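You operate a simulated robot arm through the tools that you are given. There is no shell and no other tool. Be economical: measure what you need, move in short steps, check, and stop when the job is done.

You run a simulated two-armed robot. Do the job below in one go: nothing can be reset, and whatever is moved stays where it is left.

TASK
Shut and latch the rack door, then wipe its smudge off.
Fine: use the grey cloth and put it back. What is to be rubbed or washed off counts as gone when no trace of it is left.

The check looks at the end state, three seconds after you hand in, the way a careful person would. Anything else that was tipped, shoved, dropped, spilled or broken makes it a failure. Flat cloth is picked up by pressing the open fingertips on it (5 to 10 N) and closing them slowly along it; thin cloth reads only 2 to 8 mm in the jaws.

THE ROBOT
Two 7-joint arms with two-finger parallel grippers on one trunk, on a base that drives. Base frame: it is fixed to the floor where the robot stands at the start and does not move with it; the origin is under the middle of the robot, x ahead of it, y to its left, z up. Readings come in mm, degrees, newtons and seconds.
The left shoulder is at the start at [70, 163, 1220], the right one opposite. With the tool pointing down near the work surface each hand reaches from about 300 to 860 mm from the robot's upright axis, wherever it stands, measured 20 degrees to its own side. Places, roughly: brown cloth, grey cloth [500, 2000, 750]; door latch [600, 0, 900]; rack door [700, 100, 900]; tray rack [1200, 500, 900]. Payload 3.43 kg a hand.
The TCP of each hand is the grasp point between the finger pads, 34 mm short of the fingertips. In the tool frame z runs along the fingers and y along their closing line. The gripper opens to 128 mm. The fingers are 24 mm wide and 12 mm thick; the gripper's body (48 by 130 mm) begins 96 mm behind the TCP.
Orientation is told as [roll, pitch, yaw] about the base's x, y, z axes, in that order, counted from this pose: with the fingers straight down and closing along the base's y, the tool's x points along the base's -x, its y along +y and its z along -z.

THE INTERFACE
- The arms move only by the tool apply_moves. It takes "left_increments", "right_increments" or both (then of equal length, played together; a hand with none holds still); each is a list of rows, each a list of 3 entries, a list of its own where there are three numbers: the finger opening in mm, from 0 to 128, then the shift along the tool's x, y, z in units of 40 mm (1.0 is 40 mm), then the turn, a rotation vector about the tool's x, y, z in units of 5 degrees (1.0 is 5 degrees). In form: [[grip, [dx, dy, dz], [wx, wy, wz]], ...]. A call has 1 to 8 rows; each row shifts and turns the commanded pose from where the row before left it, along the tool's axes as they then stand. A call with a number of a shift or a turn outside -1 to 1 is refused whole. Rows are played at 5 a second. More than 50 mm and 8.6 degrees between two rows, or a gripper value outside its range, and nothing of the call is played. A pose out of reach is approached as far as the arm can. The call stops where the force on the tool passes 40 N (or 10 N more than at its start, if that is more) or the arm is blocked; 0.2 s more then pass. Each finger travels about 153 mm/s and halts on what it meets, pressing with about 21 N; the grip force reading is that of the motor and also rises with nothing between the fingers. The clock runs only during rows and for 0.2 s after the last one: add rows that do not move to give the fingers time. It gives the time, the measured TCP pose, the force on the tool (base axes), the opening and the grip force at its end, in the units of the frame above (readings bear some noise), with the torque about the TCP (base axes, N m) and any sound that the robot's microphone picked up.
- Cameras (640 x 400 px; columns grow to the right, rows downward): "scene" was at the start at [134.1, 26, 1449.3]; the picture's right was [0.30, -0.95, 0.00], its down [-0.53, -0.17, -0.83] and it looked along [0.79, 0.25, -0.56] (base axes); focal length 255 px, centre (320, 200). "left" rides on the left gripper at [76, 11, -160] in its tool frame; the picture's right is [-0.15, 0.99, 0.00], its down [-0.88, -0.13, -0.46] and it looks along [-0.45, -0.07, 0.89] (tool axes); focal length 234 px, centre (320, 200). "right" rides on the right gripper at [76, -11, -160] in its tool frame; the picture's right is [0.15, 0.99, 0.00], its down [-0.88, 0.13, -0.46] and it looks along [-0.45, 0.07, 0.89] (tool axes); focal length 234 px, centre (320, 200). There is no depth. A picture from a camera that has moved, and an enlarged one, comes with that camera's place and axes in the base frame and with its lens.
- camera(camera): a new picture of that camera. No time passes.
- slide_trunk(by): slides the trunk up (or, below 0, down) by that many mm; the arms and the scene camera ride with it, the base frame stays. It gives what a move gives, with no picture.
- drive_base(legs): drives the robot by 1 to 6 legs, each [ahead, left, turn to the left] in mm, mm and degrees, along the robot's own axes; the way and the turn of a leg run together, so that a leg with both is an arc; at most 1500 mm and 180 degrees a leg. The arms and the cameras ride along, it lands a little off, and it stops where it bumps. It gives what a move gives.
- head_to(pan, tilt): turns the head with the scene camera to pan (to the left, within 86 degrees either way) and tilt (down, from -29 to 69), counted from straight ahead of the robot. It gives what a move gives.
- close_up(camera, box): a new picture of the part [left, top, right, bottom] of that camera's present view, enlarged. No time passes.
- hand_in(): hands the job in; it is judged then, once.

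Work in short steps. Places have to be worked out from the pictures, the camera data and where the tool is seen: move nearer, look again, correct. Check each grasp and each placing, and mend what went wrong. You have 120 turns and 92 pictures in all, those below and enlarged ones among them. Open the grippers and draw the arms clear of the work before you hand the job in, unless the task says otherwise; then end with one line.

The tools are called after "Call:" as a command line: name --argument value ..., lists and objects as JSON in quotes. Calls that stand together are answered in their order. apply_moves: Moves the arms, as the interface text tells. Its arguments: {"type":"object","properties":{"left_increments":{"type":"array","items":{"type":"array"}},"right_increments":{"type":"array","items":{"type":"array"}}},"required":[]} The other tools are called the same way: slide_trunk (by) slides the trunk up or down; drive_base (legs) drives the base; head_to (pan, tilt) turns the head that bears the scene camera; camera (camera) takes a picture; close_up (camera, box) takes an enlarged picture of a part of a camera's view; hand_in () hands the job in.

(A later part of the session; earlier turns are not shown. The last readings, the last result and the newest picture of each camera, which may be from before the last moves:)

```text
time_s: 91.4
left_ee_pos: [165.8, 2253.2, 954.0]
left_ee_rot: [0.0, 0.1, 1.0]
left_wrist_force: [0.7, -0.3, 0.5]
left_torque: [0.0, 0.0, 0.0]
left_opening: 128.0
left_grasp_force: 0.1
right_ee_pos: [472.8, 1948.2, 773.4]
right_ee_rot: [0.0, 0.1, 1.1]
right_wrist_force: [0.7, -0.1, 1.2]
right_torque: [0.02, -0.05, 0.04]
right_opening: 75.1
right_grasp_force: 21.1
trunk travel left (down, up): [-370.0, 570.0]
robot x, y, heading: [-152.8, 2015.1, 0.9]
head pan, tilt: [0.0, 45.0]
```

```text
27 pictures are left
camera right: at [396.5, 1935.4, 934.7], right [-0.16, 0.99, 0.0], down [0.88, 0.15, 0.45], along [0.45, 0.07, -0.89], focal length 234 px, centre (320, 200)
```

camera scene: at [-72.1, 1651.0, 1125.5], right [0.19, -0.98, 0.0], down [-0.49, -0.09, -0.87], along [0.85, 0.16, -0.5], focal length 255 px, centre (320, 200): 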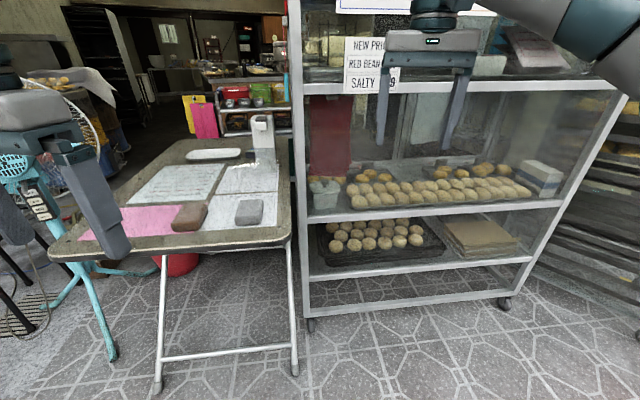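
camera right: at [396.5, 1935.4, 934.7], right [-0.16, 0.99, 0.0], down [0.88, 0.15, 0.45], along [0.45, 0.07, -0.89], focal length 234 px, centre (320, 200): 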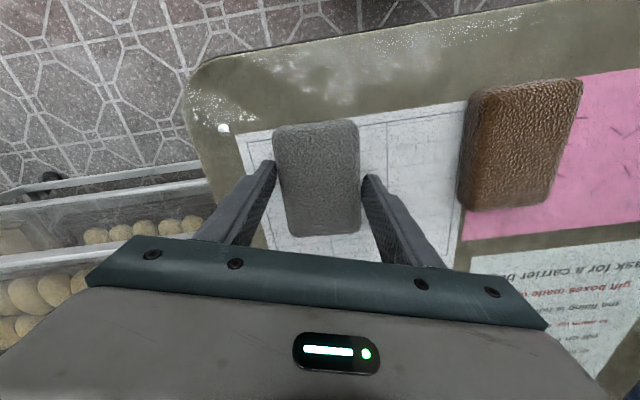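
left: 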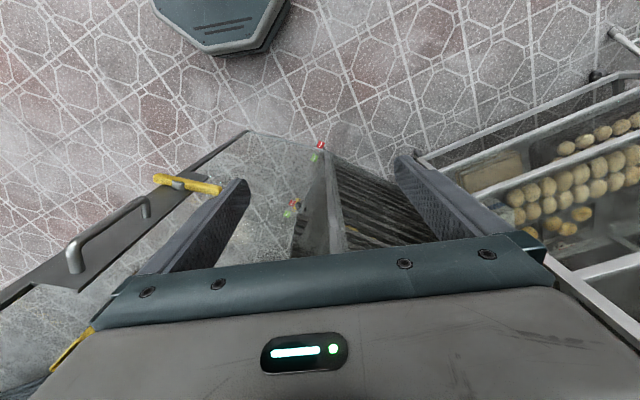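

Gripped at 75 mm, 21 N; the put-back pose is TCP [472.8,1948.2,773.4], yaw 1.1. I lift 200 mm and check.

Call:
apply_moves --right_increments '[[40, [0, 0, -0.5], [0, 0, 0]], [40, [0, 0, -1], [0, 0, 0]], [40, [0, 0, -1], [0, 0, 0]], [40, [0, 0, -1], [0, 0, 0]], [40, [0, 0, -1], [0, 0, 0]], [40, [0, 0, -1], [0, 0, 0]]]'

Call:
camera --camera "right"

```text
time_s: 92.8
left_ee_pos: [165.7, 2253.4, 952.1]
left_ee_rot: [0.0, 0.0, 1.0]
left_wrist_force: [-0.1, 0.5, -0.2]
left_torque: [0.0, 0.01, 0.01]
left_opening: 128.0
left_grasp_force: 0.1
right_ee_pos: [471.7, 1950.4, 994.5]
right_ee_rot: [0.0, 0.1, 1.1]
right_wrist_force: [0.5, 0.5, -0.1]
right_torque: [-0.01, -0.03, 0.0]
right_opening: 74.6
right_grasp_force: 21.0
trunk travel left (down, up): [-370.0, 570.0]
robot x, y, heading: [-156.1, 2012.7, 0.9]
head pan, tilt: [0.0, 45.0]
```

```text
26 pictures are left
camera right: at [395.7, 1936.5, 1156.4], right [-0.17, 0.99, 0.0], down [0.88, 0.15, 0.45], along [0.45, 0.07, -0.89], focal length 234 px, centre (320, 200)
```

right: 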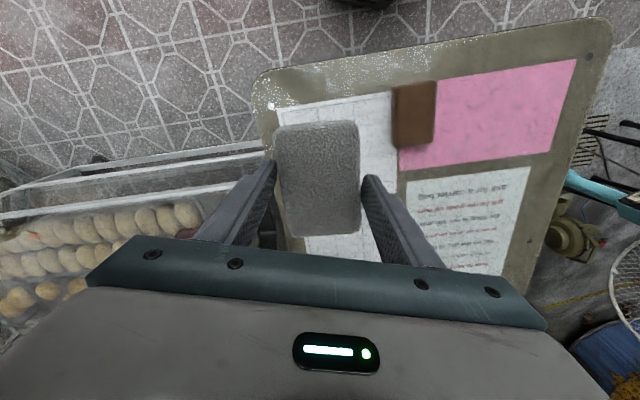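

The pad is held firmly. I drive back 150 mm and strafe right along the street to in front of the rack.

Call:
drive_base --legs '[[-180, 0, 0], [0, -1400, 0], [0, -1100, 0], [0, 0, 48]]'

```text
time_s: 108.3
left_ee_pos: [-248.2, -105.6, 952.7]
left_ee_rot: [0.0, 0.1, 48.9]
left_wrist_force: [0.3, 0.4, 0.1]
left_torque: [0.01, 0.01, -0.01]
left_opening: 128.0
left_grasp_force: 0.0
right_ee_pos: [182.7, -83.2, 993.9]
right_ee_rot: [0.0, 0.2, 49.0]
right_wrist_force: [0.0, 0.1, 0.2]
right_torque: [-0.01, -0.02, 0.01]
right_opening: 71.1
right_grasp_force: 20.5
trunk travel left (down, up): [-370.0, 570.0]
robot x, y, heading: [-284.3, -505.9, 49.0]
head pan, tilt: [0.0, 45.0]
```

Grip still holds. I turn the right hand to point forward (pitch −90°) here in the open, moving it out 160 mm.

Call:
apply_moves --right_increments '[[40, [-0.9, 0, 0], [0, -1, 0]], [40, [-0.9, 0, 0], [0, -1, 0]], [40, [-0.9, 0, 0], [0, -1, 0]], [40, [-0.9, 0, 0], [0, -1, 0]], [40, [-0.5, 0, 0], [0, -1, 0]], [40, [0, 0, 0], [0, -1, 0]], [40, [0, 0, 0], [0, -1, 0]], [40, [0, 0, 0], [0, -1, 0]]]'

Call:
apply_moves --right_increments '[[40, [0, 0, 0], [0, -1, 0]], [40, [0, 0, 0], [0, -1, 0]], [40, [0, 0, 0], [0, -1, 0]], [40, [0, 0, 0], [0, -1, 0]], [40, [0, 0, 0], [0, -1, 0]], [40, [0, 0, 0], [0, -1, 0]], [40, [0, 0, 0], [0, -1, 0]], [40, [0, 0, 0], [0, -1, 0]]]'

Call:
apply_moves --right_increments '[[40, [0, 0, 0], [0, -1, 0]], [40, [0, 0, 0], [0, -1, 0]], [40, [0, 0, 0], [0, 0, 0]]]'

Call:
head_to --pan 0 --tilt 15

Call:
camera --camera "scene"

```text
time_s: 110.1
left_ee_pos: [-247.5, -107.4, 953.8]
left_ee_rot: [0.1, 0.0, 48.9]
left_wrist_force: [0.1, -0.4, 0.5]
left_torque: [0.03, 0.01, 0.01]
left_opening: 128.2
left_grasp_force: 0.0
right_ee_pos: [289.6, 38.7, 1019.1]
right_ee_rot: [0.1, -39.8, 48.9]
right_wrist_force: [0.1, 0.0, -0.3]
right_torque: [0.0, 0.01, 0.0]
right_opening: 71.1
right_grasp_force: 21.1
trunk travel left (down, up): [-370.0, 570.0]
robot x, y, heading: [-284.1, -503.5, 48.6]
head pan, tilt: [0.0, 45.0]
```

```text
time_s: 111.9
left_ee_pos: [-247.2, -107.7, 953.8]
left_ee_rot: [0.1, 0.1, 48.8]
left_wrist_force: [0.1, 0.1, 0.3]
left_torque: [-0.05, 0.0, -0.03]
left_opening: 127.9
left_grasp_force: 0.1
right_ee_pos: [287.9, 37.6, 1019.0]
right_ee_rot: [0.2, -80.0, 48.9]
right_wrist_force: [-0.4, 0.2, 0.1]
right_torque: [-0.05, 0.05, -0.02]
right_opening: 70.5
right_grasp_force: 20.8
trunk travel left (down, up): [-370.0, 570.0]
robot x, y, heading: [-282.2, -504.1, 48.9]
head pan, tilt: [0.0, 45.0]
```

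```text
time_s: 112.7
left_ee_pos: [-248.1, -106.8, 953.2]
left_ee_rot: [0.0, 0.1, 48.9]
left_wrist_force: [0.0, 0.5, -0.5]
left_torque: [-0.02, -0.02, 0.01]
left_opening: 127.8
left_grasp_force: 0.0
right_ee_pos: [288.9, 38.6, 1018.8]
right_ee_rot: [-1.2, -89.9, 50.0]
right_wrist_force: [0.1, 0.9, -0.3]
right_torque: [0.0, 0.0, -0.02]
right_opening: 70.3
right_grasp_force: 20.6
trunk travel left (down, up): [-370.0, 570.0]
robot x, y, heading: [-283.9, -501.2, 49.3]
head pan, tilt: [0.0, 45.0]
```

```text
time_s: 113.7
left_ee_pos: [-248.1, -107.2, 953.7]
left_ee_rot: [-0.1, 0.2, 49.0]
left_wrist_force: [-0.4, -1.0, 1.1]
left_torque: [0.0, -0.02, 0.0]
left_opening: 128.2
left_grasp_force: 0.0
right_ee_pos: [288.9, 38.4, 1019.2]
right_ee_rot: [-5.4, -89.8, 54.4]
right_wrist_force: [0.6, 0.1, -1.8]
right_torque: [-0.02, -0.03, 0.0]
right_opening: 70.2
right_grasp_force: 20.9
trunk travel left (down, up): [-370.0, 570.0]
robot x, y, heading: [-284.3, -505.9, 49.0]
head pan, tilt: [0.0, 15.0]
```

```text
25 pictures are left
camera scene: at [-191.6, -396.3, 1149.6], right [0.75, -0.66, 0.0], down [-0.17, -0.2, -0.97], along [0.63, 0.73, -0.26], focal length 255 px, centre (320, 200)
```

scene: 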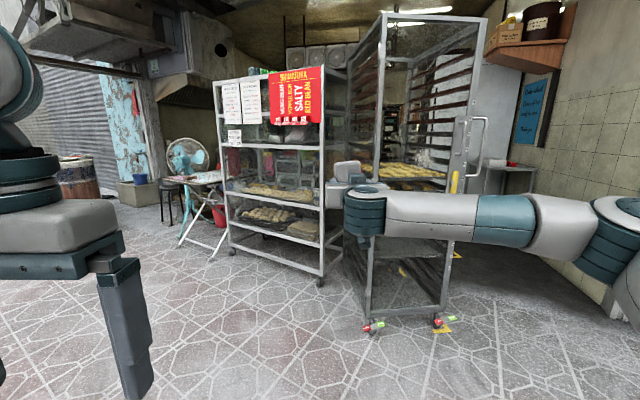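

The door is shut and the lever upright. I zoom in on the smudge to fix its place from this second viewpoint.

Call:
close_up --camera "scene" --box '[360, 100, 480, 200]'

```text
4.00 times, centred on (420, 150) of scene
camera zoom: at [-191.6, -396.3, 1149.6], right [0.75, -0.66, 0.0], down [-0.17, -0.2, -0.97], along [0.63, 0.73, -0.26], focal length 1021 px, centre (-80, 400)
```

zoom: 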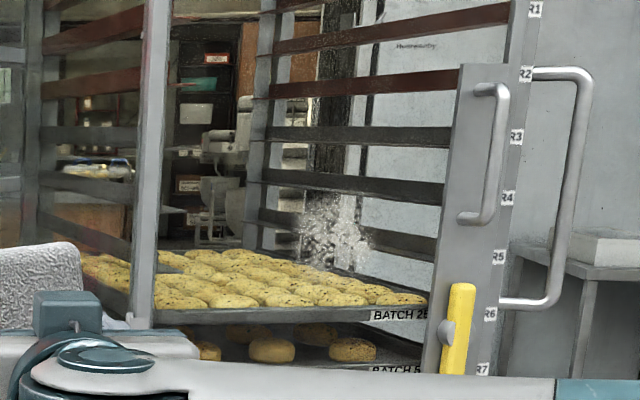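

Smudge triangulated at ≈[1006,219,1031], about 100×90 mm, on the glass (plane distance consistent). I strafe right 427 and advance 420 to face it.

Call:
drive_base --legs '[[0, -427, 0], [420, 0, 0]]'

Call:
camera --camera "right"

Call:
camera --camera "scene"

```text
time_s: 118.4
left_ee_pos: [343.0, -73.6, 953.1]
left_ee_rot: [0.0, 0.1, 48.7]
left_wrist_force: [0.6, -0.7, 0.1]
left_torque: [-0.01, -0.01, 0.01]
left_opening: 127.9
left_grasp_force: 0.1
right_ee_pos: [881.1, 70.0, 1019.0]
right_ee_rot: [-4.4, -89.9, 53.4]
right_wrist_force: [0.1, -0.6, -1.0]
right_torque: [0.0, 0.0, -0.03]
right_opening: 69.5
right_grasp_force: 20.5
trunk travel left (down, up): [-370.0, 570.0]
robot x, y, heading: [304.5, -471.4, 48.7]
head pan, tilt: [0.0, 15.0]
```

```text
23 pictures are left
camera right: at [782.3, -57.7, 944.8], right [-0.74, 0.65, -0.15], down [-0.4, -0.25, 0.88], along [0.54, 0.71, 0.45], focal length 234 px, centre (320, 200)
```

right: 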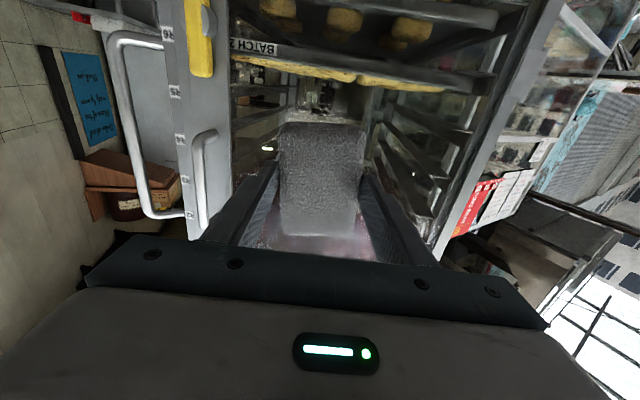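

```text
22 pictures are left
camera scene: at [399.0, -362.3, 1149.6], right [0.75, -0.66, 0.0], down [-0.17, -0.2, -0.97], along [0.64, 0.73, -0.26], focal length 255 px, centre (320, 200)
```

scene: 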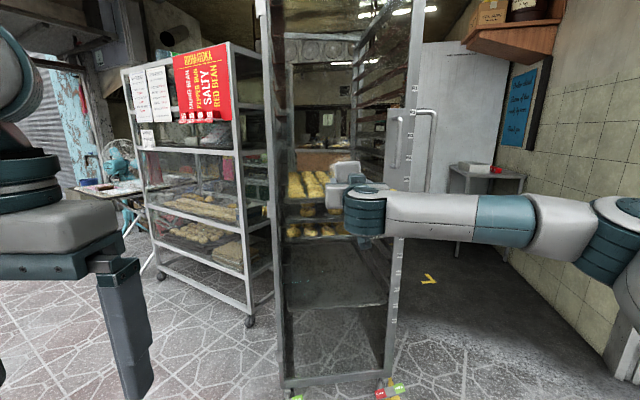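

Aligned with the smudge. I raise 12 mm and advance to just short of the glass, then creep.

Call:
apply_moves --right_increments '[[40, [-0.3, 0, 0.9], [0, 0, 0]], [40, [0, 0, 1], [0, 0, 0]], [40, [0, 0, 0.9], [0, 0, 0]], [40, [0, 0, 0.3], [0, 0, 0]], [40, [0, 0, 0.15], [0, 0, 0]], [40, [0, 0, 0.15], [0, 0, 0]], [40, [0, 0, 0.15], [0, 0, 0]], [40, [0, 0, 0.15], [0, 0, 0]]]'

```text
time_s: 120.2
left_ee_pos: [342.6, -74.6, 954.2]
left_ee_rot: [0.0, 0.0, 48.6]
left_wrist_force: [0.4, -0.1, 0.0]
left_torque: [0.01, 0.0, -0.03]
left_opening: 128.0
left_grasp_force: 0.1
right_ee_pos: [976.5, 181.4, 1030.3]
right_ee_rot: [-8.9, -89.8, 57.9]
right_wrist_force: [-7.4, -10.1, -4.4]
right_torque: [-0.09, -0.19, 0.41]
right_opening: 68.9
right_grasp_force: 21.1
trunk travel left (down, up): [-370.0, 570.0]
robot x, y, heading: [305.2, -469.9, 48.8]
head pan, tilt: [0.0, 15.0]
```

Contact at ~12 N. I wipe across: left, then right over the whole smudge width.

Call:
apply_moves --right_increments '[[40, [0, 0.5, 0], [0, 0, 0]], [40, [0, 0.6, 0], [0, 0, 0]], [40, [0, -0.6, 0], [0, 0, 0]], [40, [0, -0.6, 0], [0, 0, 0]], [40, [0, -0.6, 0], [0, 0, 0]], [40, [0, -0.5, 0], [0, 0, 0]], [40, [0, 0.6, 0], [0, 0, 0]], [40, [0, 0.6, 0], [0, 0, 0]]]'

Call:
apply_moves --right_increments '[[40, [-0.5, 0, 0], [0, 0, 0]], [40, [-0.5, 0.5, 0], [0, 0, 0]], [40, [0, 0.6, 0], [0, 0, 0]], [40, [0, -0.6, 0], [0, 0, 0]], [40, [0, -0.6, 0], [0, 0, 0]], [40, [0, -0.6, 0], [0, 0, 0]], [40, [0, -0.5, 0], [0, 0, 0]], [40, [0, 0.5, 0], [0, 0, 0]]]'

Call:
camera --camera "right"

```text
time_s: 122.0
left_ee_pos: [343.7, -72.8, 953.7]
left_ee_rot: [-0.1, 0.1, 48.7]
left_wrist_force: [0.9, 0.4, 0.2]
left_torque: [0.01, 0.02, 0.03]
left_opening: 127.9
left_grasp_force: 0.1
right_ee_pos: [977.9, 180.9, 1033.5]
right_ee_rot: [-4.6, -89.7, 53.2]
right_wrist_force: [0.1, 0.0, -0.3]
right_torque: [-0.04, -0.03, 0.01]
right_opening: 68.2
right_grasp_force: 21.0
trunk travel left (down, up): [-370.0, 570.0]
robot x, y, heading: [304.0, -471.9, 48.5]
head pan, tilt: [0.0, 15.0]
```

```text
time_s: 123.8
left_ee_pos: [341.9, -71.7, 952.8]
left_ee_rot: [-0.1, 0.1, 48.7]
left_wrist_force: [-0.5, -0.4, -0.7]
left_torque: [-0.04, 0.0, -0.01]
left_opening: 127.9
left_grasp_force: 0.0
right_ee_pos: [997.1, 165.2, 1070.1]
right_ee_rot: [-29.1, -89.8, 77.9]
right_wrist_force: [0.0, 0.5, -0.3]
right_torque: [0.0, 0.03, -0.04]
right_opening: 67.9
right_grasp_force: 21.0
trunk travel left (down, up): [-370.0, 570.0]
robot x, y, heading: [307.9, -468.0, 48.8]
head pan, tilt: [0.0, 15.0]
```

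```text
21 pictures are left
camera right: at [898.4, 37.3, 996.0], right [-0.74, 0.65, -0.15], down [-0.4, -0.25, 0.88], along [0.54, 0.72, 0.45], focal length 234 px, centre (320, 200)
```

right: 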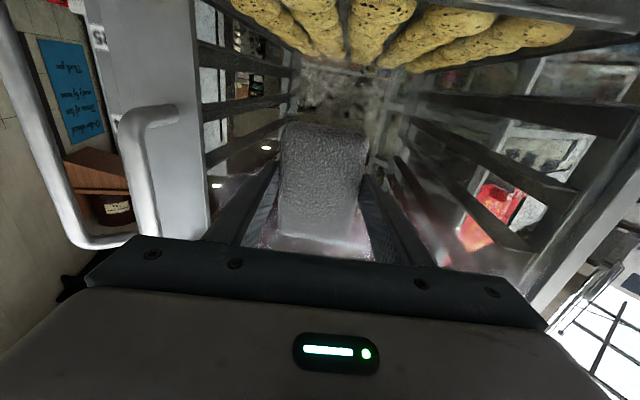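

Contact force has faded to zero, and traces remain below the pad. I go down to z≈1030 and press forward again in small steps.

Call:
apply_moves --right_increments '[[40, [0.5, 0.4, 0], [0, 0, 0]], [40, [0.5, 0, 0], [0, 0, 0]], [40, [0, 0, 0.1], [0, 0, 0]], [40, [0, 0, 0.1], [0, 0, 0]], [40, [0, 0, 0.1], [0, 0, 0]]]'

```text
time_s: 125.0
left_ee_pos: [343.2, -76.8, 954.3]
left_ee_rot: [0.1, -0.1, 48.8]
left_wrist_force: [0.3, -0.4, 0.3]
left_torque: [-0.02, -0.02, 0.02]
left_opening: 128.2
left_grasp_force: 0.0
right_ee_pos: [991.9, 179.5, 1029.8]
right_ee_rot: [5.5, -89.8, 43.2]
right_wrist_force: [-14.5, -28.3, -10.7]
right_torque: [-0.48, -0.14, 0.66]
right_opening: 69.8
right_grasp_force: 20.9
trunk travel left (down, up): [-370.0, 570.0]
robot x, y, heading: [306.1, -470.0, 48.6]
head pan, tilt: [0.0, 15.0]
```

Now ~31 N normal; I ease 2 mm and wipe with overlapping strokes at this height, checking force.

Call:
apply_moves --right_increments '[[40, [0, 0.4, -0.05], [0, 0, 0]], [40, [0, 0.5, 0], [0, 0, 0]], [40, [0, 0.5, 0], [0, 0, 0]], [40, [0, -0.5, 0], [0, 0, 0]], [40, [0, -0.5, 0], [0, 0, 0]], [40, [0, -0.5, 0], [0, 0, 0]], [40, [0, -0.5, 0], [0, 0, 0]], [40, [0, -0.5, 0], [0, 0, 0]]]'

Call:
apply_moves --right_increments '[[40, [0.4, 0, 0.05], [0, 0, 0]], [40, [0.4, 0.4, 0.05], [0, 0, 0]], [40, [0, 0.5, 0], [0, 0, 0]], [40, [0, 0.5, 0], [0, 0, 0]], [40, [0, 0.5, 0], [0, 0, 0]], [40, [0, 0.5, 0], [0, 0, 0]], [40, [0, 0.3, 0], [0, 0, 0]]]'

Call:
camera --camera "right"

```text
time_s: 125.4
left_ee_pos: [341.6, -77.2, 953.9]
left_ee_rot: [-0.1, -0.1, 48.5]
left_wrist_force: [0.3, -0.3, 0.4]
left_torque: [0.0, -0.04, 0.0]
left_opening: 127.9
left_grasp_force: 0.1
right_ee_pos: [993.1, 179.8, 1032.1]
right_ee_rot: [3.5, -89.7, 44.5]
right_wrist_force: [-7.0, -19.7, -4.3]
right_torque: [0.12, -0.11, 0.63]
right_opening: 69.6
right_grasp_force: 21.1
trunk travel left (down, up): [-370.0, 570.0]
robot x, y, heading: [306.1, -471.6, 48.5]
head pan, tilt: [0.0, 15.0]
stopped in row 1 (right hand): the force on the tool passed its limit (the readings are from after the stop); the commanded pose is now the measured one
```

```text
time_s: 126.0
left_ee_pos: [341.0, -78.9, 954.2]
left_ee_rot: [0.0, -0.3, 48.5]
left_wrist_force: [0.1, 0.0, 0.4]
left_torque: [-0.05, 0.0, -0.02]
left_opening: 128.0
left_grasp_force: 0.0
right_ee_pos: [987.1, 183.5, 1016.3]
right_ee_rot: [162.5, -89.3, -114.8]
right_wrist_force: [-19.0, -32.9, 4.9]
right_torque: [-0.28, 0.33, 1.35]
right_opening: 69.8
right_grasp_force: 21.2
trunk travel left (down, up): [-370.0, 570.0]
robot x, y, heading: [308.3, -467.5, 48.1]
head pan, tilt: [0.0, 15.0]
stopped in row 2 (right hand): the force on the tool passed its limit (the readings are from after the stop); the commanded pose is now the measured one
```

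```text
20 pictures are left
camera right: at [886.4, 58.2, 939.6], right [-0.73, 0.67, -0.14], down [-0.41, -0.26, 0.88], along [0.55, 0.7, 0.46], focal length 234 px, centre (320, 200)
```

right: 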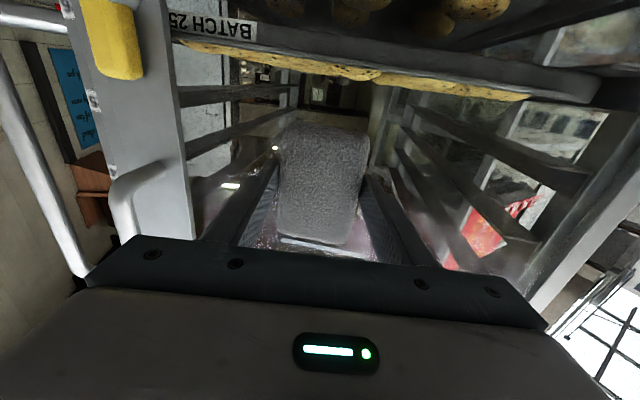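

Too much pressure. I ease back 4 mm, then stroke left and right at this height.

Call:
apply_moves --right_increments '[[40, [0, 0, -0.1], [0, 0, 0]], [40, [0, 0.4, 0], [0, 0, 0]], [40, [0, 0.4, 0], [0, 0, 0]], [40, [0, 0.4, 0], [0, 0, 0]], [40, [0, -0.4, 0], [0, 0, 0]], [40, [0, -0.4, 0], [0, 0, 0]], [40, [0, -0.4, 0], [0, 0, 0]]]'

```text
time_s: 126.7
left_ee_pos: [344.0, -78.9, 955.1]
left_ee_rot: [0.0, -0.2, 48.1]
left_wrist_force: [-1.1, -0.4, -0.9]
left_torque: [-0.04, -0.01, -0.03]
left_opening: 128.0
left_grasp_force: 0.0
right_ee_pos: [986.3, 184.3, 1016.2]
right_ee_rot: [156.5, -89.2, -110.4]
right_wrist_force: [-13.4, -35.7, 2.1]
right_torque: [-0.16, 0.23, 1.16]
right_opening: 69.5
right_grasp_force: 20.7
trunk travel left (down, up): [-370.0, 570.0]
robot x, y, heading: [305.8, -470.6, 47.9]
head pan, tilt: [0.0, 15.0]
stopped in row 3 (right hand): the force on the tool passed its limit (the readings are from after the stop); the commanded pose is now the measured one
```

Still pressing hard without sliding; I retreat 60 mm and sideways to inspect pad and glass.

Call:
apply_moves --right_increments '[[40, [0, 0, -0.3], [0, 0, 0]], [40, [0, 0, -0.4], [0, 0, 0]], [40, [0, 0, -0.8], [0, 0, 0]]]'

Call:
camera --camera "right"

Call:
close_up --camera "scene" --box '[270, 110, 430, 230]'

```text
time_s: 127.5
left_ee_pos: [345.5, -75.0, 953.5]
left_ee_rot: [0.0, 0.0, 48.3]
left_wrist_force: [0.3, -0.4, 0.3]
left_torque: [0.0, -0.01, -0.02]
left_opening: 127.9
left_grasp_force: 0.0
right_ee_pos: [943.6, 147.6, 1009.8]
right_ee_rot: [145.9, -89.7, -99.6]
right_wrist_force: [-1.0, 0.2, -1.6]
right_torque: [-0.03, 0.01, 0.02]
right_opening: 69.7
right_grasp_force: 21.7
trunk travel left (down, up): [-370.0, 570.0]
robot x, y, heading: [303.4, -472.9, 48.4]
head pan, tilt: [0.0, 15.0]
```

```text
19 pictures are left
camera right: at [840.2, 22.9, 933.3], right [-0.71, 0.68, -0.14], down [-0.41, -0.25, 0.88], along [0.57, 0.69, 0.46], focal length 234 px, centre (320, 200)
```

right: 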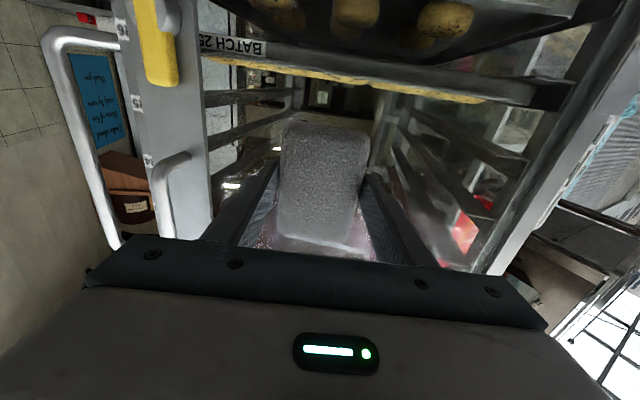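

```text
3.33 times, centred on (350, 170) of scene
camera zoom: at [399.0, -365.1, 1149.7], right [0.75, -0.67, 0.0], down [-0.17, -0.19, -0.97], along [0.64, 0.72, -0.26], focal length 851 px, centre (220, 300)
```

zoom: 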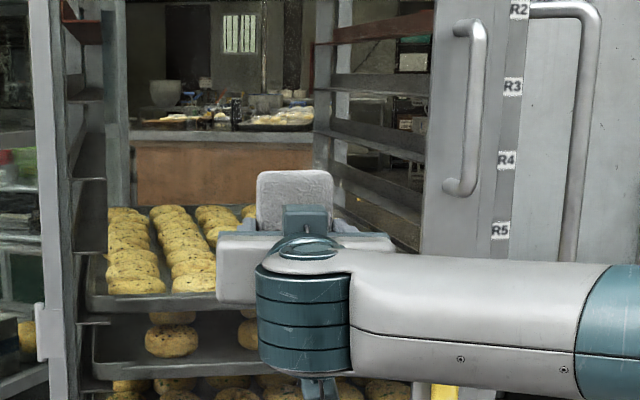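

I move the hand back and down for a clear view of the glass, and correct its yaw by 3° to square it to the door.

Call:
apply_moves --right_increments '[[40, [0, 0, -0.8], [-0.6, 0, 0]], [40, [1, 0, 0], [0, 0, 0]], [40, [1, 0, 0], [0, 0, 0]], [40, [1, 0, 0], [0, 0, 0]], [40, [1, 0, 0], [0, 0, 0]]]'

Call:
close_up --camera "scene" --box '[270, 80, 430, 200]'

```text
time_s: 128.7
left_ee_pos: [346.9, -75.1, 952.8]
left_ee_rot: [0.0, 0.1, 48.2]
left_wrist_force: [0.0, 0.4, -1.0]
left_torque: [-0.02, 0.01, 0.03]
left_opening: 128.0
left_grasp_force: 0.0
right_ee_pos: [915.1, 131.0, 857.6]
right_ee_rot: [46.8, -89.6, 1.7]
right_wrist_force: [0.1, 1.3, 0.0]
right_torque: [0.03, 0.05, 0.03]
right_opening: 69.4
right_grasp_force: 20.7
right hand out of reach, approached as far as the arm can: row 5
trunk travel left (down, up): [-370.0, 570.0]
robot x, y, heading: [304.8, -471.1, 48.4]
head pan, tilt: [0.0, 15.0]
```

```text
3.33 times, centred on (350, 140) of scene
camera zoom: at [399.6, -364.3, 1149.6], right [0.75, -0.67, 0.0], down [-0.17, -0.19, -0.97], along [0.64, 0.72, -0.26], focal length 851 px, centre (220, 400)
```

zoom: 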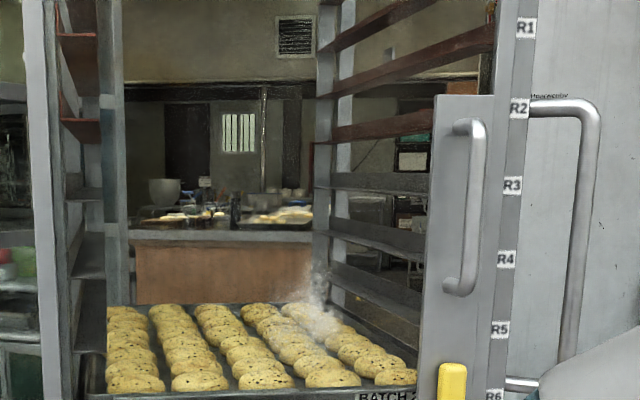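

The left part is clean; a streak remains at l-right, ≈[1035,199], z 975–1065. I reposition in front of it (45 mm right, z≈1020) and creep to light contact.

Call:
apply_moves --right_increments '[[40, [-1, 0, 0], [0, 0, 0]], [40, [-1, 0, 0], [0, 0, 0]], [40, [-1, -0.5, 0], [0, 0, 0]], [40, [-1, -0.6, 0], [0, 0, 0]], [40, [0, 0, 1], [0, 0, 0]], [40, [0, 0, 0.5], [0, 0, 0]]]'

Call:
apply_moves --right_increments '[[40, [0, 0, 0.1], [0, 0, 0]], [40, [0, 0, 0.1], [0, 0, 0]], [40, [0, 0, 0.1], [0, 0, 0]], [40, [0, 0, 0.1], [0, 0, 0]]]'

```text
time_s: 130.1
left_ee_pos: [346.0, -75.2, 953.2]
left_ee_rot: [0.0, 0.1, 48.2]
left_wrist_force: [0.4, 0.4, 0.0]
left_torque: [0.01, -0.02, -0.01]
left_opening: 128.0
left_grasp_force: 0.0
right_ee_pos: [987.8, 149.0, 1017.6]
right_ee_rot: [152.3, -89.7, -103.0]
right_wrist_force: [0.0, 0.3, -0.5]
right_torque: [-0.06, 0.0, -0.02]
right_opening: 68.9
right_grasp_force: 21.1
trunk travel left (down, up): [-370.0, 570.0]
robot x, y, heading: [300.8, -473.5, 48.5]
head pan, tilt: [0.0, 15.0]
```

```text
time_s: 131.1
left_ee_pos: [346.2, -74.5, 953.4]
left_ee_rot: [0.1, 0.0, 48.3]
left_wrist_force: [-0.2, 0.7, -0.3]
left_torque: [0.0, 0.01, 0.03]
left_opening: 128.2
left_grasp_force: 0.0
right_ee_pos: [996.8, 160.0, 1016.6]
right_ee_rot: [151.1, -89.7, -101.9]
right_wrist_force: [-0.2, -0.6, -0.7]
right_torque: [0.01, -0.01, -0.02]
right_opening: 69.0
right_grasp_force: 21.5
trunk travel left (down, up): [-370.0, 570.0]
robot x, y, heading: [302.0, -470.8, 48.4]
head pan, tilt: [0.0, 15.0]
```

Not touching yet; two more 4 mm steps.

Call:
apply_moves --right_increments '[[40, [0, 0, 0.1], [0, 0, 0]], [40, [0, 0, 0.08], [0, 0, 0]]]'

```text
time_s: 131.7
left_ee_pos: [346.5, -73.1, 952.5]
left_ee_rot: [0.2, 0.1, 48.3]
left_wrist_force: [0.0, 1.4, -0.2]
left_torque: [-0.03, -0.01, 0.0]
left_opening: 127.8
left_grasp_force: 0.1
right_ee_pos: [1001.3, 165.2, 1016.8]
right_ee_rot: [150.4, -89.6, -101.2]
right_wrist_force: [1.0, -0.6, -0.9]
right_torque: [0.0, 0.0, 0.02]
right_opening: 68.9
right_grasp_force: 21.1
trunk travel left (down, up): [-370.0, 570.0]
robot x, y, heading: [307.7, -470.8, 48.2]
head pan, tilt: [0.0, 15.0]
```

Still free at n≈776; I go on in finer steps.

Call:
apply_moves --right_increments '[[40, [0, 0, 0.06], [0, 0, 0]], [40, [0, 0, 0.06], [0, 0, 0]], [40, [0, 0, 0.05], [0, 0, 0]]]'

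```text
time_s: 132.4
left_ee_pos: [345.6, -75.3, 953.5]
left_ee_rot: [0.0, 0.2, 48.3]
left_wrist_force: [-0.6, 0.1, -0.3]
left_torque: [0.0, 0.0, -0.03]
left_opening: 128.0
left_grasp_force: 0.0
right_ee_pos: [1005.6, 170.5, 1018.5]
right_ee_rot: [145.4, -89.7, -96.3]
right_wrist_force: [-0.8, -1.1, 0.1]
right_torque: [0.0, -0.02, 0.02]
right_opening: 69.1
right_grasp_force: 21.2
trunk travel left (down, up): [-370.0, 570.0]
robot x, y, heading: [302.7, -469.4, 48.2]
head pan, tilt: [0.0, 15.0]
```

First touch. I add 3 mm and stroke vertically over the streak.

Call:
apply_moves --right_increments '[[40, [0, 0, 0.05], [0, 0, 0]], [40, [-0.4, 0, 0.02], [0, 0, 0]], [40, [-0.4, 0, 0], [0, 0, 0]], [40, [0.4, 0, 0], [0, 0, 0]], [40, [0.4, 0, 0], [0, 0, 0]], [40, [0.4, 0, 0], [0, 0, 0]], [40, [0.4, 0, 0], [0, 0, 0]]]'

```text
time_s: 134.1
left_ee_pos: [343.3, -76.7, 953.6]
left_ee_rot: [0.1, 0.1, 48.3]
left_wrist_force: [0.4, 0.3, 0.3]
left_torque: [0.02, 0.0, 0.01]
left_opening: 127.7
left_grasp_force: 0.1
right_ee_pos: [1006.9, 170.3, 986.9]
right_ee_rot: [154.5, -89.5, -105.4]
right_wrist_force: [-5.6, -6.2, 3.1]
right_torque: [0.22, -0.06, 0.3]
right_opening: 68.9
right_grasp_force: 21.2
trunk travel left (down, up): [-370.0, 570.0]
robot x, y, heading: [304.3, -472.3, 48.2]
head pan, tilt: [0.0, 15.0]
```

Good: ~8 N while sliding. I continue with overlapping vertical strokes, shifting right then left.

Call:
apply_moves --right_increments '[[40, [-0.5, 0, 0], [0, 0, 0]], [40, [-0.5, 0, 0], [0, 0, 0]], [40, [-0.5, 0, 0], [0, 0, 0]], [40, [-0.4, 0, 0], [0, 0, 0]], [40, [0, -0.4, 0], [0, 0, 0]], [40, [0.5, 0, 0], [0, 0, 0]], [40, [0.5, 0, 0], [0, 0, 0]], [40, [0.5, 0, 0], [0, 0, 0]]]'

Call:
apply_moves --right_increments '[[40, [0.4, 0, 0], [0, 0, 0]], [40, [0, 0.4, 0], [0, 0, 0]], [40, [0, 0.4, 0], [0, 0, 0]], [40, [-0.5, 0, 0], [0, 0, 0]], [40, [-0.5, 0, 0], [0, 0, 0]], [40, [-0.5, 0, 0], [0, 0, 0]], [40, [-0.4, 0, 0], [0, 0, 0]]]'

Call:
apply_moves --right_increments '[[40, [0, 0, -0.6], [0, 0, 0]], [40, [0, 0, -1], [0, 0, 0]], [40, [1, 0.2, 0], [0, 0, 0]], [40, [1, 0.3, 0], [0, 0, 0]], [40, [1, 0.3, 0], [0, 0, 0]], [40, [1, 0, 0], [0, 0, 0]], [40, [0.5, 0, 0], [0, 0, 0]]]'

Call:
close_up --camera "scene" --box '[270, 80, 430, 200]'

```text
time_s: 135.8
left_ee_pos: [345.1, -76.2, 952.3]
left_ee_rot: [0.0, 0.0, 48.3]
left_wrist_force: [-0.5, -0.5, -0.4]
left_torque: [-0.01, 0.0, -0.01]
left_opening: 128.0
left_grasp_force: 0.0
right_ee_pos: [1020.0, 161.8, 1004.1]
right_ee_rot: [155.5, -89.3, -106.4]
right_wrist_force: [-2.9, -5.8, 1.7]
right_torque: [0.02, 0.08, 0.14]
right_opening: 68.9
right_grasp_force: 20.5
trunk travel left (down, up): [-370.0, 570.0]
robot x, y, heading: [304.6, -467.5, 48.3]
head pan, tilt: [0.0, 15.0]
```

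```text
time_s: 136.8
left_ee_pos: [345.8, -77.0, 954.5]
left_ee_rot: [0.1, -0.2, 48.1]
left_wrist_force: [-0.8, 0.4, 0.5]
left_torque: [-0.03, -0.01, -0.02]
left_opening: 128.0
left_grasp_force: 0.2
right_ee_pos: [998.6, 176.5, 989.3]
right_ee_rot: [45.3, -89.8, 3.6]
right_wrist_force: [-6.3, -16.0, -2.1]
right_torque: [0.41, -0.07, 0.36]
right_opening: 68.8
right_grasp_force: 21.4
trunk travel left (down, up): [-370.0, 570.0]
robot x, y, heading: [304.6, -471.5, 48.0]
head pan, tilt: [0.0, 15.0]
stopped in row 4 (right hand): the force on the tool passed its limit (the readings are from after the stop); the commanded pose is now the measured one
```

```text
time_s: 138.4
left_ee_pos: [347.7, -75.5, 953.2]
left_ee_rot: [0.0, 0.1, 48.0]
left_wrist_force: [0.9, 0.0, 0.1]
left_torque: [-0.01, 0.02, -0.03]
left_opening: 127.9
left_grasp_force: 0.1
right_ee_pos: [917.2, 164.4, 819.9]
right_ee_rot: [8.0, -89.3, 40.3]
right_wrist_force: [0.7, 0.2, 0.0]
right_torque: [-0.02, -0.03, 0.0]
right_opening: 68.9
right_grasp_force: 21.4
right hand out of reach, approached as far as the arm can: row 6, 7
trunk travel left (down, up): [-370.0, 570.0]
robot x, y, heading: [304.0, -474.3, 48.0]
head pan, tilt: [0.0, 15.0]
```

```text
3.33 times, centred on (350, 140) of scene
camera zoom: at [399.3, -365.5, 1149.7], right [0.74, -0.67, 0.0], down [-0.17, -0.19, -0.97], along [0.64, 0.72, -0.26], focal length 851 px, centre (220, 400)
```

zoom: 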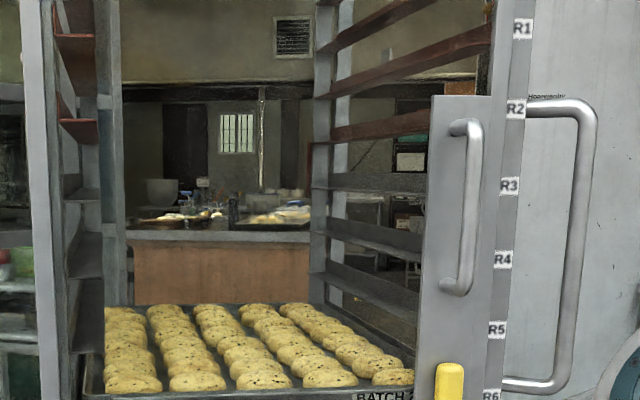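

It looks clean. I zoom harder on the wiped area to check for any leftover trace.

Call:
close_up --camera "scene" --box '[310, 125, 380, 180]'

Call:
camera --camera "right"

```text
7.27 times, centred on (345, 152) of scene
camera zoom: at [399.3, -365.5, 1149.7], right [0.74, -0.67, 0.0], down [-0.17, -0.19, -0.97], along [0.64, 0.72, -0.26], focal length 1856 px, centre (138, 546)
```

zoom: 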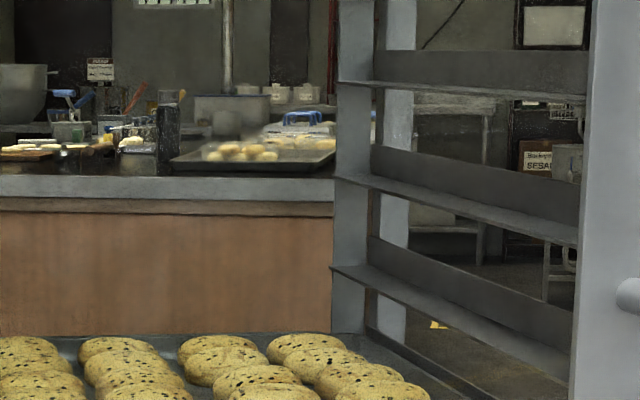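

```text
14 pictures are left
camera right: at [817.3, 36.9, 747.5], right [-0.74, 0.66, -0.14], down [-0.39, -0.25, 0.89], along [0.55, 0.71, 0.44], focal length 234 px, centre (320, 200)
```

right: 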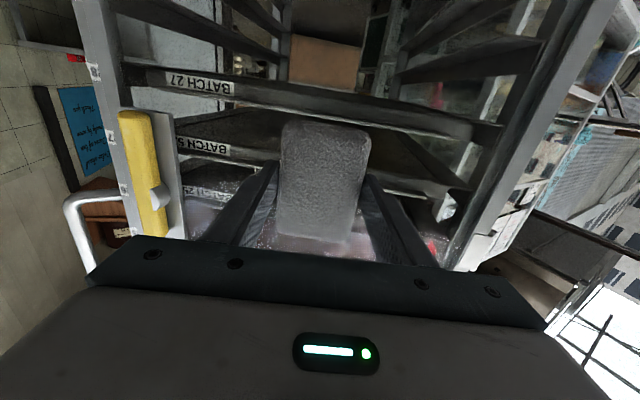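

The glass is clear and the lever still upright. I back away from the rack and turn the hand back to pointing down.

Call:
drive_base --legs '[[-550, 0, 0]]'

Call:
apply_moves --right_increments '[[40, [-0.8, 0, -0.8], [0, 0, 0]], [40, [-0.8, 0, -0.8], [0, 0, 0]], [40, [-0.8, 0, 0], [0, 1, 0]], [40, [-0.8, 0, 0], [0, 1, 0]], [40, [-0.8, 0, 0], [0, 1, 0]], [40, [0, 0, -0.5], [0, 1, 0]], [40, [0, 0, -0.5], [0, 1, 0]], [40, [0, 0, -0.5], [0, 1, 0]]]'

Call:
apply_moves --right_increments '[[40, [0, 0, -0.5], [0, 1, 0]], [40, [0, 0, 0], [0, 1, 0]], [40, [0, 0, 0], [0, 1, 0]], [40, [0, 0, 0], [0, 1, 0]], [40, [0, 0, 0], [0, 1, 0]], [40, [0, 0, 0], [0, 1, 0]], [40, [0, 0, 0], [0, 1, 0]], [40, [0, 0, 0], [0, 1, 0]]]'

Call:
apply_moves --right_increments '[[40, [0, 0, 0], [0, 1, 0]], [40, [0, 0, 0], [0, 1, 0]], [40, [0, 0, 0], [0, 1, 0]], [40, [0, 0, 0], [0, 1, 0]], [40, [0, 0, 0], [0, 0, 0]]]'

Call:
camera --camera "scene"

```text
time_s: 141.5
left_ee_pos: [-16.3, -480.8, 954.6]
left_ee_rot: [0.0, 0.0, 47.6]
left_wrist_force: [0.4, -0.7, 0.6]
left_torque: [0.0, -0.01, 0.0]
left_opening: 128.2
left_grasp_force: 0.0
right_ee_pos: [557.2, -246.8, 821.8]
right_ee_rot: [8.0, -89.3, 39.7]
right_wrist_force: [0.6, -0.9, -0.8]
right_torque: [0.02, 0.04, 0.0]
right_opening: 68.7
right_grasp_force: 21.1
trunk travel left (down, up): [-370.0, 570.0]
robot x, y, heading: [-61.1, -880.1, 47.4]
head pan, tilt: [0.0, 15.0]
```

```text
time_s: 143.3
left_ee_pos: [-16.3, -480.6, 952.5]
left_ee_rot: [0.0, 0.0, 47.6]
left_wrist_force: [0.8, -0.9, -0.6]
left_torque: [0.02, -0.03, -0.02]
left_opening: 128.0
left_grasp_force: 0.0
right_ee_pos: [481.8, -327.2, 1001.8]
right_ee_rot: [0.2, -59.2, 47.6]
right_wrist_force: [-0.4, -0.6, 0.1]
right_torque: [0.05, 0.0, -0.01]
right_opening: 68.2
right_grasp_force: 21.5
trunk travel left (down, up): [-370.0, 570.0]
robot x, y, heading: [-61.7, -881.1, 47.4]
head pan, tilt: [0.0, 15.0]
```

```text
time_s: 145.1
left_ee_pos: [-17.1, -480.1, 952.6]
left_ee_rot: [0.0, 0.0, 47.6]
left_wrist_force: [0.3, -0.2, 1.1]
left_torque: [0.01, 0.02, -0.03]
left_opening: 128.1
left_grasp_force: 0.0
right_ee_pos: [472.8, -338.7, 1012.3]
right_ee_rot: [0.1, -19.2, 47.8]
right_wrist_force: [-0.7, -0.4, -0.8]
right_torque: [-0.01, 0.0, 0.03]
right_opening: 68.1
right_grasp_force: 20.5
trunk travel left (down, up): [-370.0, 570.0]
robot x, y, heading: [-59.6, -876.3, 47.6]
head pan, tilt: [0.0, 15.0]
```

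```text
time_s: 146.3
left_ee_pos: [-16.0, -480.8, 952.1]
left_ee_rot: [-0.1, 0.1, 47.6]
left_wrist_force: [-0.2, 0.0, -0.9]
left_torque: [-0.03, -0.03, -0.03]
left_opening: 128.0
left_grasp_force: 0.1
right_ee_pos: [452.4, -367.9, 1006.0]
right_ee_rot: [0.4, -1.5, 48.0]
right_wrist_force: [-0.2, 0.7, 0.1]
right_torque: [-0.02, 0.0, -0.04]
right_opening: 67.9
right_grasp_force: 21.5
right hand out of reach, approached as far as the arm can: row 3, 4
trunk travel left (down, up): [-370.0, 570.0]
robot x, y, heading: [-66.2, -878.5, 47.7]
head pan, tilt: [0.0, 15.0]
```

```text
13 pictures are left
camera scene: at [33.3, -770.7, 1149.6], right [0.74, -0.67, 0.0], down [-0.17, -0.19, -0.97], along [0.65, 0.71, -0.26], focal length 255 px, centre (320, 200)
```

scene: 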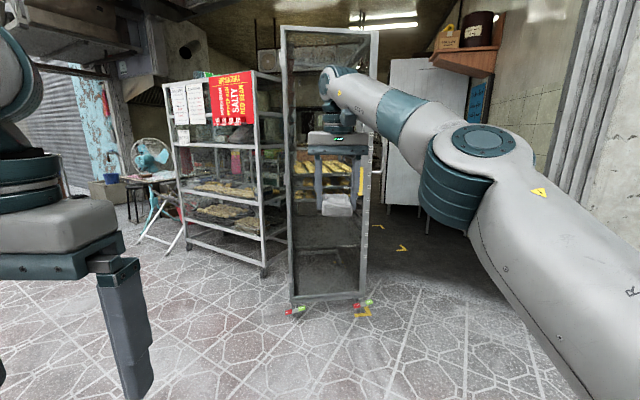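

All good. I pull the hand in 110 mm, then drive back the way: turn to heading 0, back, strafe left toward the table, staying clear of the shelf.

Call:
apply_moves --right_increments '[[40, [0.9, 0, 0], [0, 0.3, 0]], [40, [0.9, 0, 0], [0, 0, 0]], [40, [0.9, 0, 0], [0, 0, 0]]]'

Call:
drive_base --legs '[[0, 0, -47], [-260, 0, 0], [0, 1450, 0], [0, 1400, 0]]'

```text
time_s: 147.1
left_ee_pos: [-15.7, -482.3, 953.4]
left_ee_rot: [-0.1, 0.0, 47.6]
left_wrist_force: [-0.2, -0.4, -0.1]
left_torque: [0.06, 0.02, 0.06]
left_opening: 127.9
left_grasp_force: 0.0
right_ee_pos: [381.1, -451.6, 1008.5]
right_ee_rot: [0.1, 2.2, 47.7]
right_wrist_force: [-0.3, -0.9, -0.1]
right_torque: [0.04, 0.0, 0.01]
right_opening: 68.0
right_grasp_force: 20.9
trunk travel left (down, up): [-370.0, 570.0]
robot x, y, heading: [-60.3, -879.8, 47.7]
head pan, tilt: [0.0, 15.0]
```

```text
time_s: 164.6
left_ee_pos: [-48.2, 2225.8, 953.1]
left_ee_rot: [0.0, 0.1, 1.4]
left_wrist_force: [-0.3, 0.8, 0.2]
left_torque: [-0.01, -0.03, -0.02]
left_opening: 127.8
left_grasp_force: 0.1
right_ee_pos: [247.4, 1960.8, 1009.2]
right_ee_rot: [0.1, 2.2, 1.5]
right_wrist_force: [-0.4, 0.3, -1.0]
right_torque: [0.0, 0.01, 0.02]
right_opening: 67.1
right_grasp_force: 20.9
trunk travel left (down, up): [-370.0, 570.0]
robot x, y, heading: [-363.9, 1982.6, 1.4]
head pan, tilt: [0.0, 15.0]
```

I drive ahead 225 mm and then trim the hand to the recorded pick pose above the table.

Call:
drive_base --legs '[[222, -14, 0]]'

Call:
apply_moves --right_increments '[[40, [0, 0, 0], [0, -0.44, 0]], [40, [0, 0, 0.5], [0, 0, 0]]]'

Call:
camera --camera "right"

```text
time_s: 166.3
left_ee_pos: [175.4, 2214.3, 952.9]
left_ee_rot: [0.0, 0.1, 1.1]
left_wrist_force: [-0.2, -0.6, -1.2]
left_torque: [0.0, 0.01, -0.02]
left_opening: 128.1
left_grasp_force: 0.0
right_ee_pos: [472.3, 1948.9, 1009.0]
right_ee_rot: [0.2, 2.3, 1.3]
right_wrist_force: [0.8, 0.0, -0.3]
right_torque: [-0.02, 0.04, -0.02]
right_opening: 67.1
right_grasp_force: 20.6
trunk travel left (down, up): [-370.0, 570.0]
robot x, y, heading: [-142.4, 1977.0, 1.3]
head pan, tilt: [0.0, 15.0]
```

```text
time_s: 166.9
left_ee_pos: [175.4, 2215.3, 952.8]
left_ee_rot: [0.1, 0.1, 1.2]
left_wrist_force: [1.1, 0.1, 0.1]
left_torque: [0.01, 0.02, 0.02]
left_opening: 128.1
left_grasp_force: 0.1
right_ee_pos: [471.4, 1948.6, 987.6]
right_ee_rot: [0.1, 0.1, 1.4]
right_wrist_force: [0.4, -0.2, -1.3]
right_torque: [0.02, 0.0, -0.01]
right_opening: 67.2
right_grasp_force: 21.2
trunk travel left (down, up): [-370.0, 570.0]
robot x, y, heading: [-145.7, 1977.9, 1.4]
head pan, tilt: [0.0, 15.0]
```

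```text
12 pictures are left
camera right: at [395.1, 1934.8, 1148.8], right [-0.17, 0.99, 0.0], down [0.88, 0.15, 0.45], along [0.45, 0.08, -0.89], focal length 234 px, centre (320, 200)
```

right: 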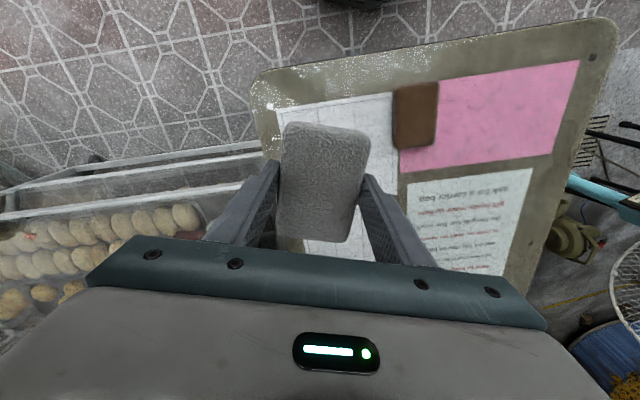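

The pad has twisted about 7° in the jaws; I turn the hand +7° to compensate and lower to z≈800.

Call:
apply_moves --right_increments '[[40, [0, 0, 1], [0, 0, -0.7]], [40, [0, 0, 1], [0, 0, -0.7]], [40, [0, 0, 1], [0, 0, 0]], [40, [0, 0, 1], [0, 0, 0]], [40, [0, 0, 0.6], [0, 0, 0]]]'

Call:
camera --camera "right"

Call:
head_to --pan 0 --tilt 45

Call:
close_up --camera "scene" --box '[260, 70, 420, 170]'

```text
time_s: 168.1
left_ee_pos: [174.9, 2214.7, 953.7]
left_ee_rot: [0.0, 0.1, 1.2]
left_wrist_force: [-0.1, 0.6, 0.1]
left_torque: [-0.02, 0.02, -0.01]
left_opening: 128.1
left_grasp_force: 0.1
right_ee_pos: [471.5, 1948.3, 803.0]
right_ee_rot: [0.1, -0.1, 8.3]
right_wrist_force: [0.3, 0.6, -0.9]
right_torque: [0.01, 0.03, -0.01]
right_opening: 67.1
right_grasp_force: 20.9
trunk travel left (down, up): [-370.0, 570.0]
robot x, y, heading: [-145.0, 1976.3, 1.3]
head pan, tilt: [0.0, 15.0]
```

```text
11 pictures are left
camera right: at [396.7, 1926.0, 963.5], right [-0.29, 0.96, 0.0], down [0.85, 0.25, 0.46], along [0.44, 0.13, -0.89], focal length 234 px, centre (320, 200)
```

right: 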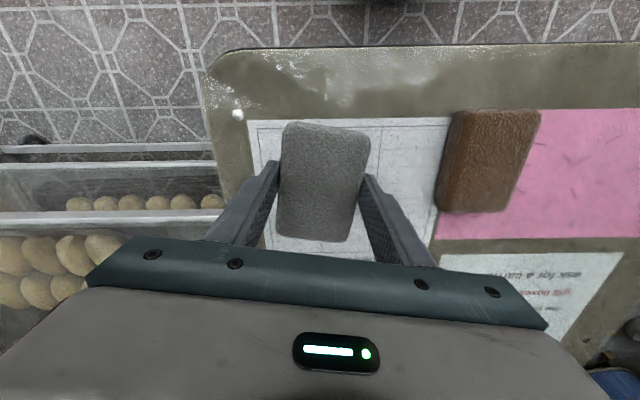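

```text
time_s: 169.0
left_ee_pos: [174.2, 2213.8, 953.2]
left_ee_rot: [0.0, 0.1, 1.2]
left_wrist_force: [0.6, -0.9, -0.1]
left_torque: [0.03, -0.03, 0.0]
left_opening: 127.9
left_grasp_force: 0.0
right_ee_pos: [471.0, 1948.8, 803.0]
right_ee_rot: [0.2, 0.0, 8.3]
right_wrist_force: [0.3, 0.4, -0.3]
right_torque: [-0.01, 0.0, 0.0]
right_opening: 67.1
right_grasp_force: 20.9
trunk travel left (down, up): [-370.0, 570.0]
robot x, y, heading: [-143.7, 1975.7, 1.4]
head pan, tilt: [0.0, 45.0]
```

```text
4.00 times, centred on (340, 120) of scene
camera zoom: at [-13.0, 1977.3, 1102.9], right [0.02, -1.0, 0.0], down [-0.71, -0.01, -0.71], along [0.71, 0.01, -0.71], focal length 1021 px, centre (240, 520)
```

zoom: 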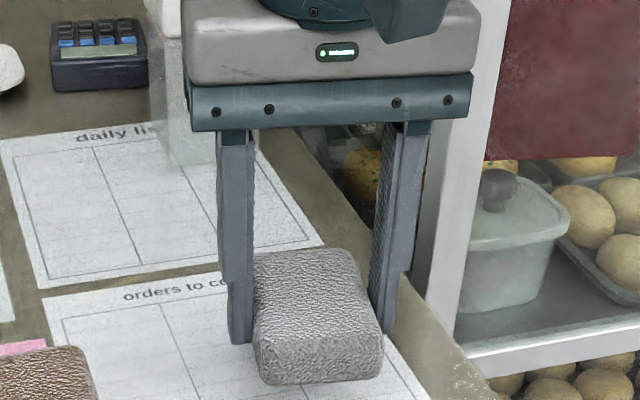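

Alignment now matches the brown pad. I lower in small steps until the table is felt.

Call:
apply_moves --right_increments '[[40, [0, 0, 0.3], [0, 0, 0]], [40, [0, 0, 0.2], [0, 0, 0]], [40, [0, 0, 0.1], [0, 0, 0]], [40, [0, 0, 0.1], [0, 0, 0]]]'

```text
time_s: 170.0
left_ee_pos: [173.6, 2215.2, 953.0]
left_ee_rot: [0.1, 0.1, 1.2]
left_wrist_force: [0.4, 0.5, 0.8]
left_torque: [-0.06, 0.0, 0.02]
left_opening: 128.1
left_grasp_force: 0.0
right_ee_pos: [470.7, 1948.7, 776.2]
right_ee_rot: [0.1, 0.0, 8.3]
right_wrist_force: [0.6, -0.7, -0.7]
right_torque: [0.0, -0.01, 0.01]
right_opening: 67.1
right_grasp_force: 20.9
trunk travel left (down, up): [-370.0, 570.0]
robot x, y, heading: [-142.9, 1973.7, 1.2]
head pan, tilt: [0.0, 45.0]
```

No contact yet at z≈776; continue with 3 mm steps.

Call:
apply_moves --right_increments '[[40, [0, 0, 0.07], [0, 0, 0]], [40, [0, 0, 0.07], [0, 0, 0]], [40, [0, 0, 0.05], [0, 0, 0]]]'

```text
time_s: 170.8
left_ee_pos: [175.6, 2215.7, 953.3]
left_ee_rot: [0.1, 0.0, 1.2]
left_wrist_force: [0.1, 0.3, -0.1]
left_torque: [0.0, -0.03, 0.0]
left_opening: 128.0
left_grasp_force: 0.0
right_ee_pos: [470.7, 1950.3, 768.5]
right_ee_rot: [0.1, -0.1, 8.3]
right_wrist_force: [-0.8, -1.2, 2.7]
right_torque: [-0.08, -0.08, -0.06]
right_opening: 67.3
right_grasp_force: 21.4
trunk travel left (down, up): [-370.0, 570.0]
robot x, y, heading: [-143.3, 1971.8, 1.2]
head pan, tilt: [0.0, 45.0]
```

Contact (2.7 N). I open slowly to release the pad flat on the table.

Call:
apply_moves --right_increments '[[68, [0, 0, 0], [0, 0, 0]], [72, [0, 0, 0], [0, 0, 0]], [78, [0, 0, 0], [0, 0, 0]], [88, [0, 0, 0], [0, 0, 0]], [98, [0, 0, 0], [0, 0, 0]], [104, [0, 0, 0], [0, 0, 0]], [104, [0, 0, 0], [0, 0, 0]]]'

Call:
camera --camera "right"

```text
time_s: 172.4
left_ee_pos: [173.3, 2215.2, 952.4]
left_ee_rot: [0.0, 0.1, 1.2]
left_wrist_force: [1.2, -0.8, -0.2]
left_torque: [0.01, -0.01, 0.03]
left_opening: 127.5
left_grasp_force: 0.0
right_ee_pos: [470.7, 1949.7, 769.6]
right_ee_rot: [0.1, -0.1, 8.3]
right_wrist_force: [-0.6, 0.5, 0.8]
right_torque: [0.01, 0.0, -0.02]
right_opening: 103.9
right_grasp_force: 0.0
trunk travel left (down, up): [-370.0, 570.0]
robot x, y, heading: [-141.2, 1972.4, 1.1]
head pan, tilt: [0.0, 45.0]
```

```text
9 pictures are left
camera right: at [396.2, 1926.3, 929.3], right [-0.29, 0.96, 0.0], down [0.85, 0.26, 0.46], along [0.44, 0.13, -0.89], focal length 234 px, centre (320, 200)
```

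right: 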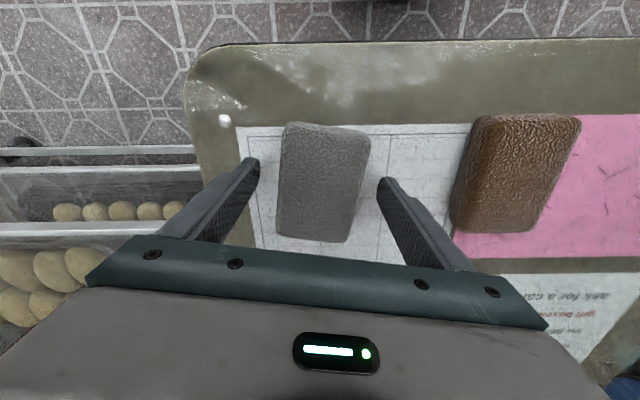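

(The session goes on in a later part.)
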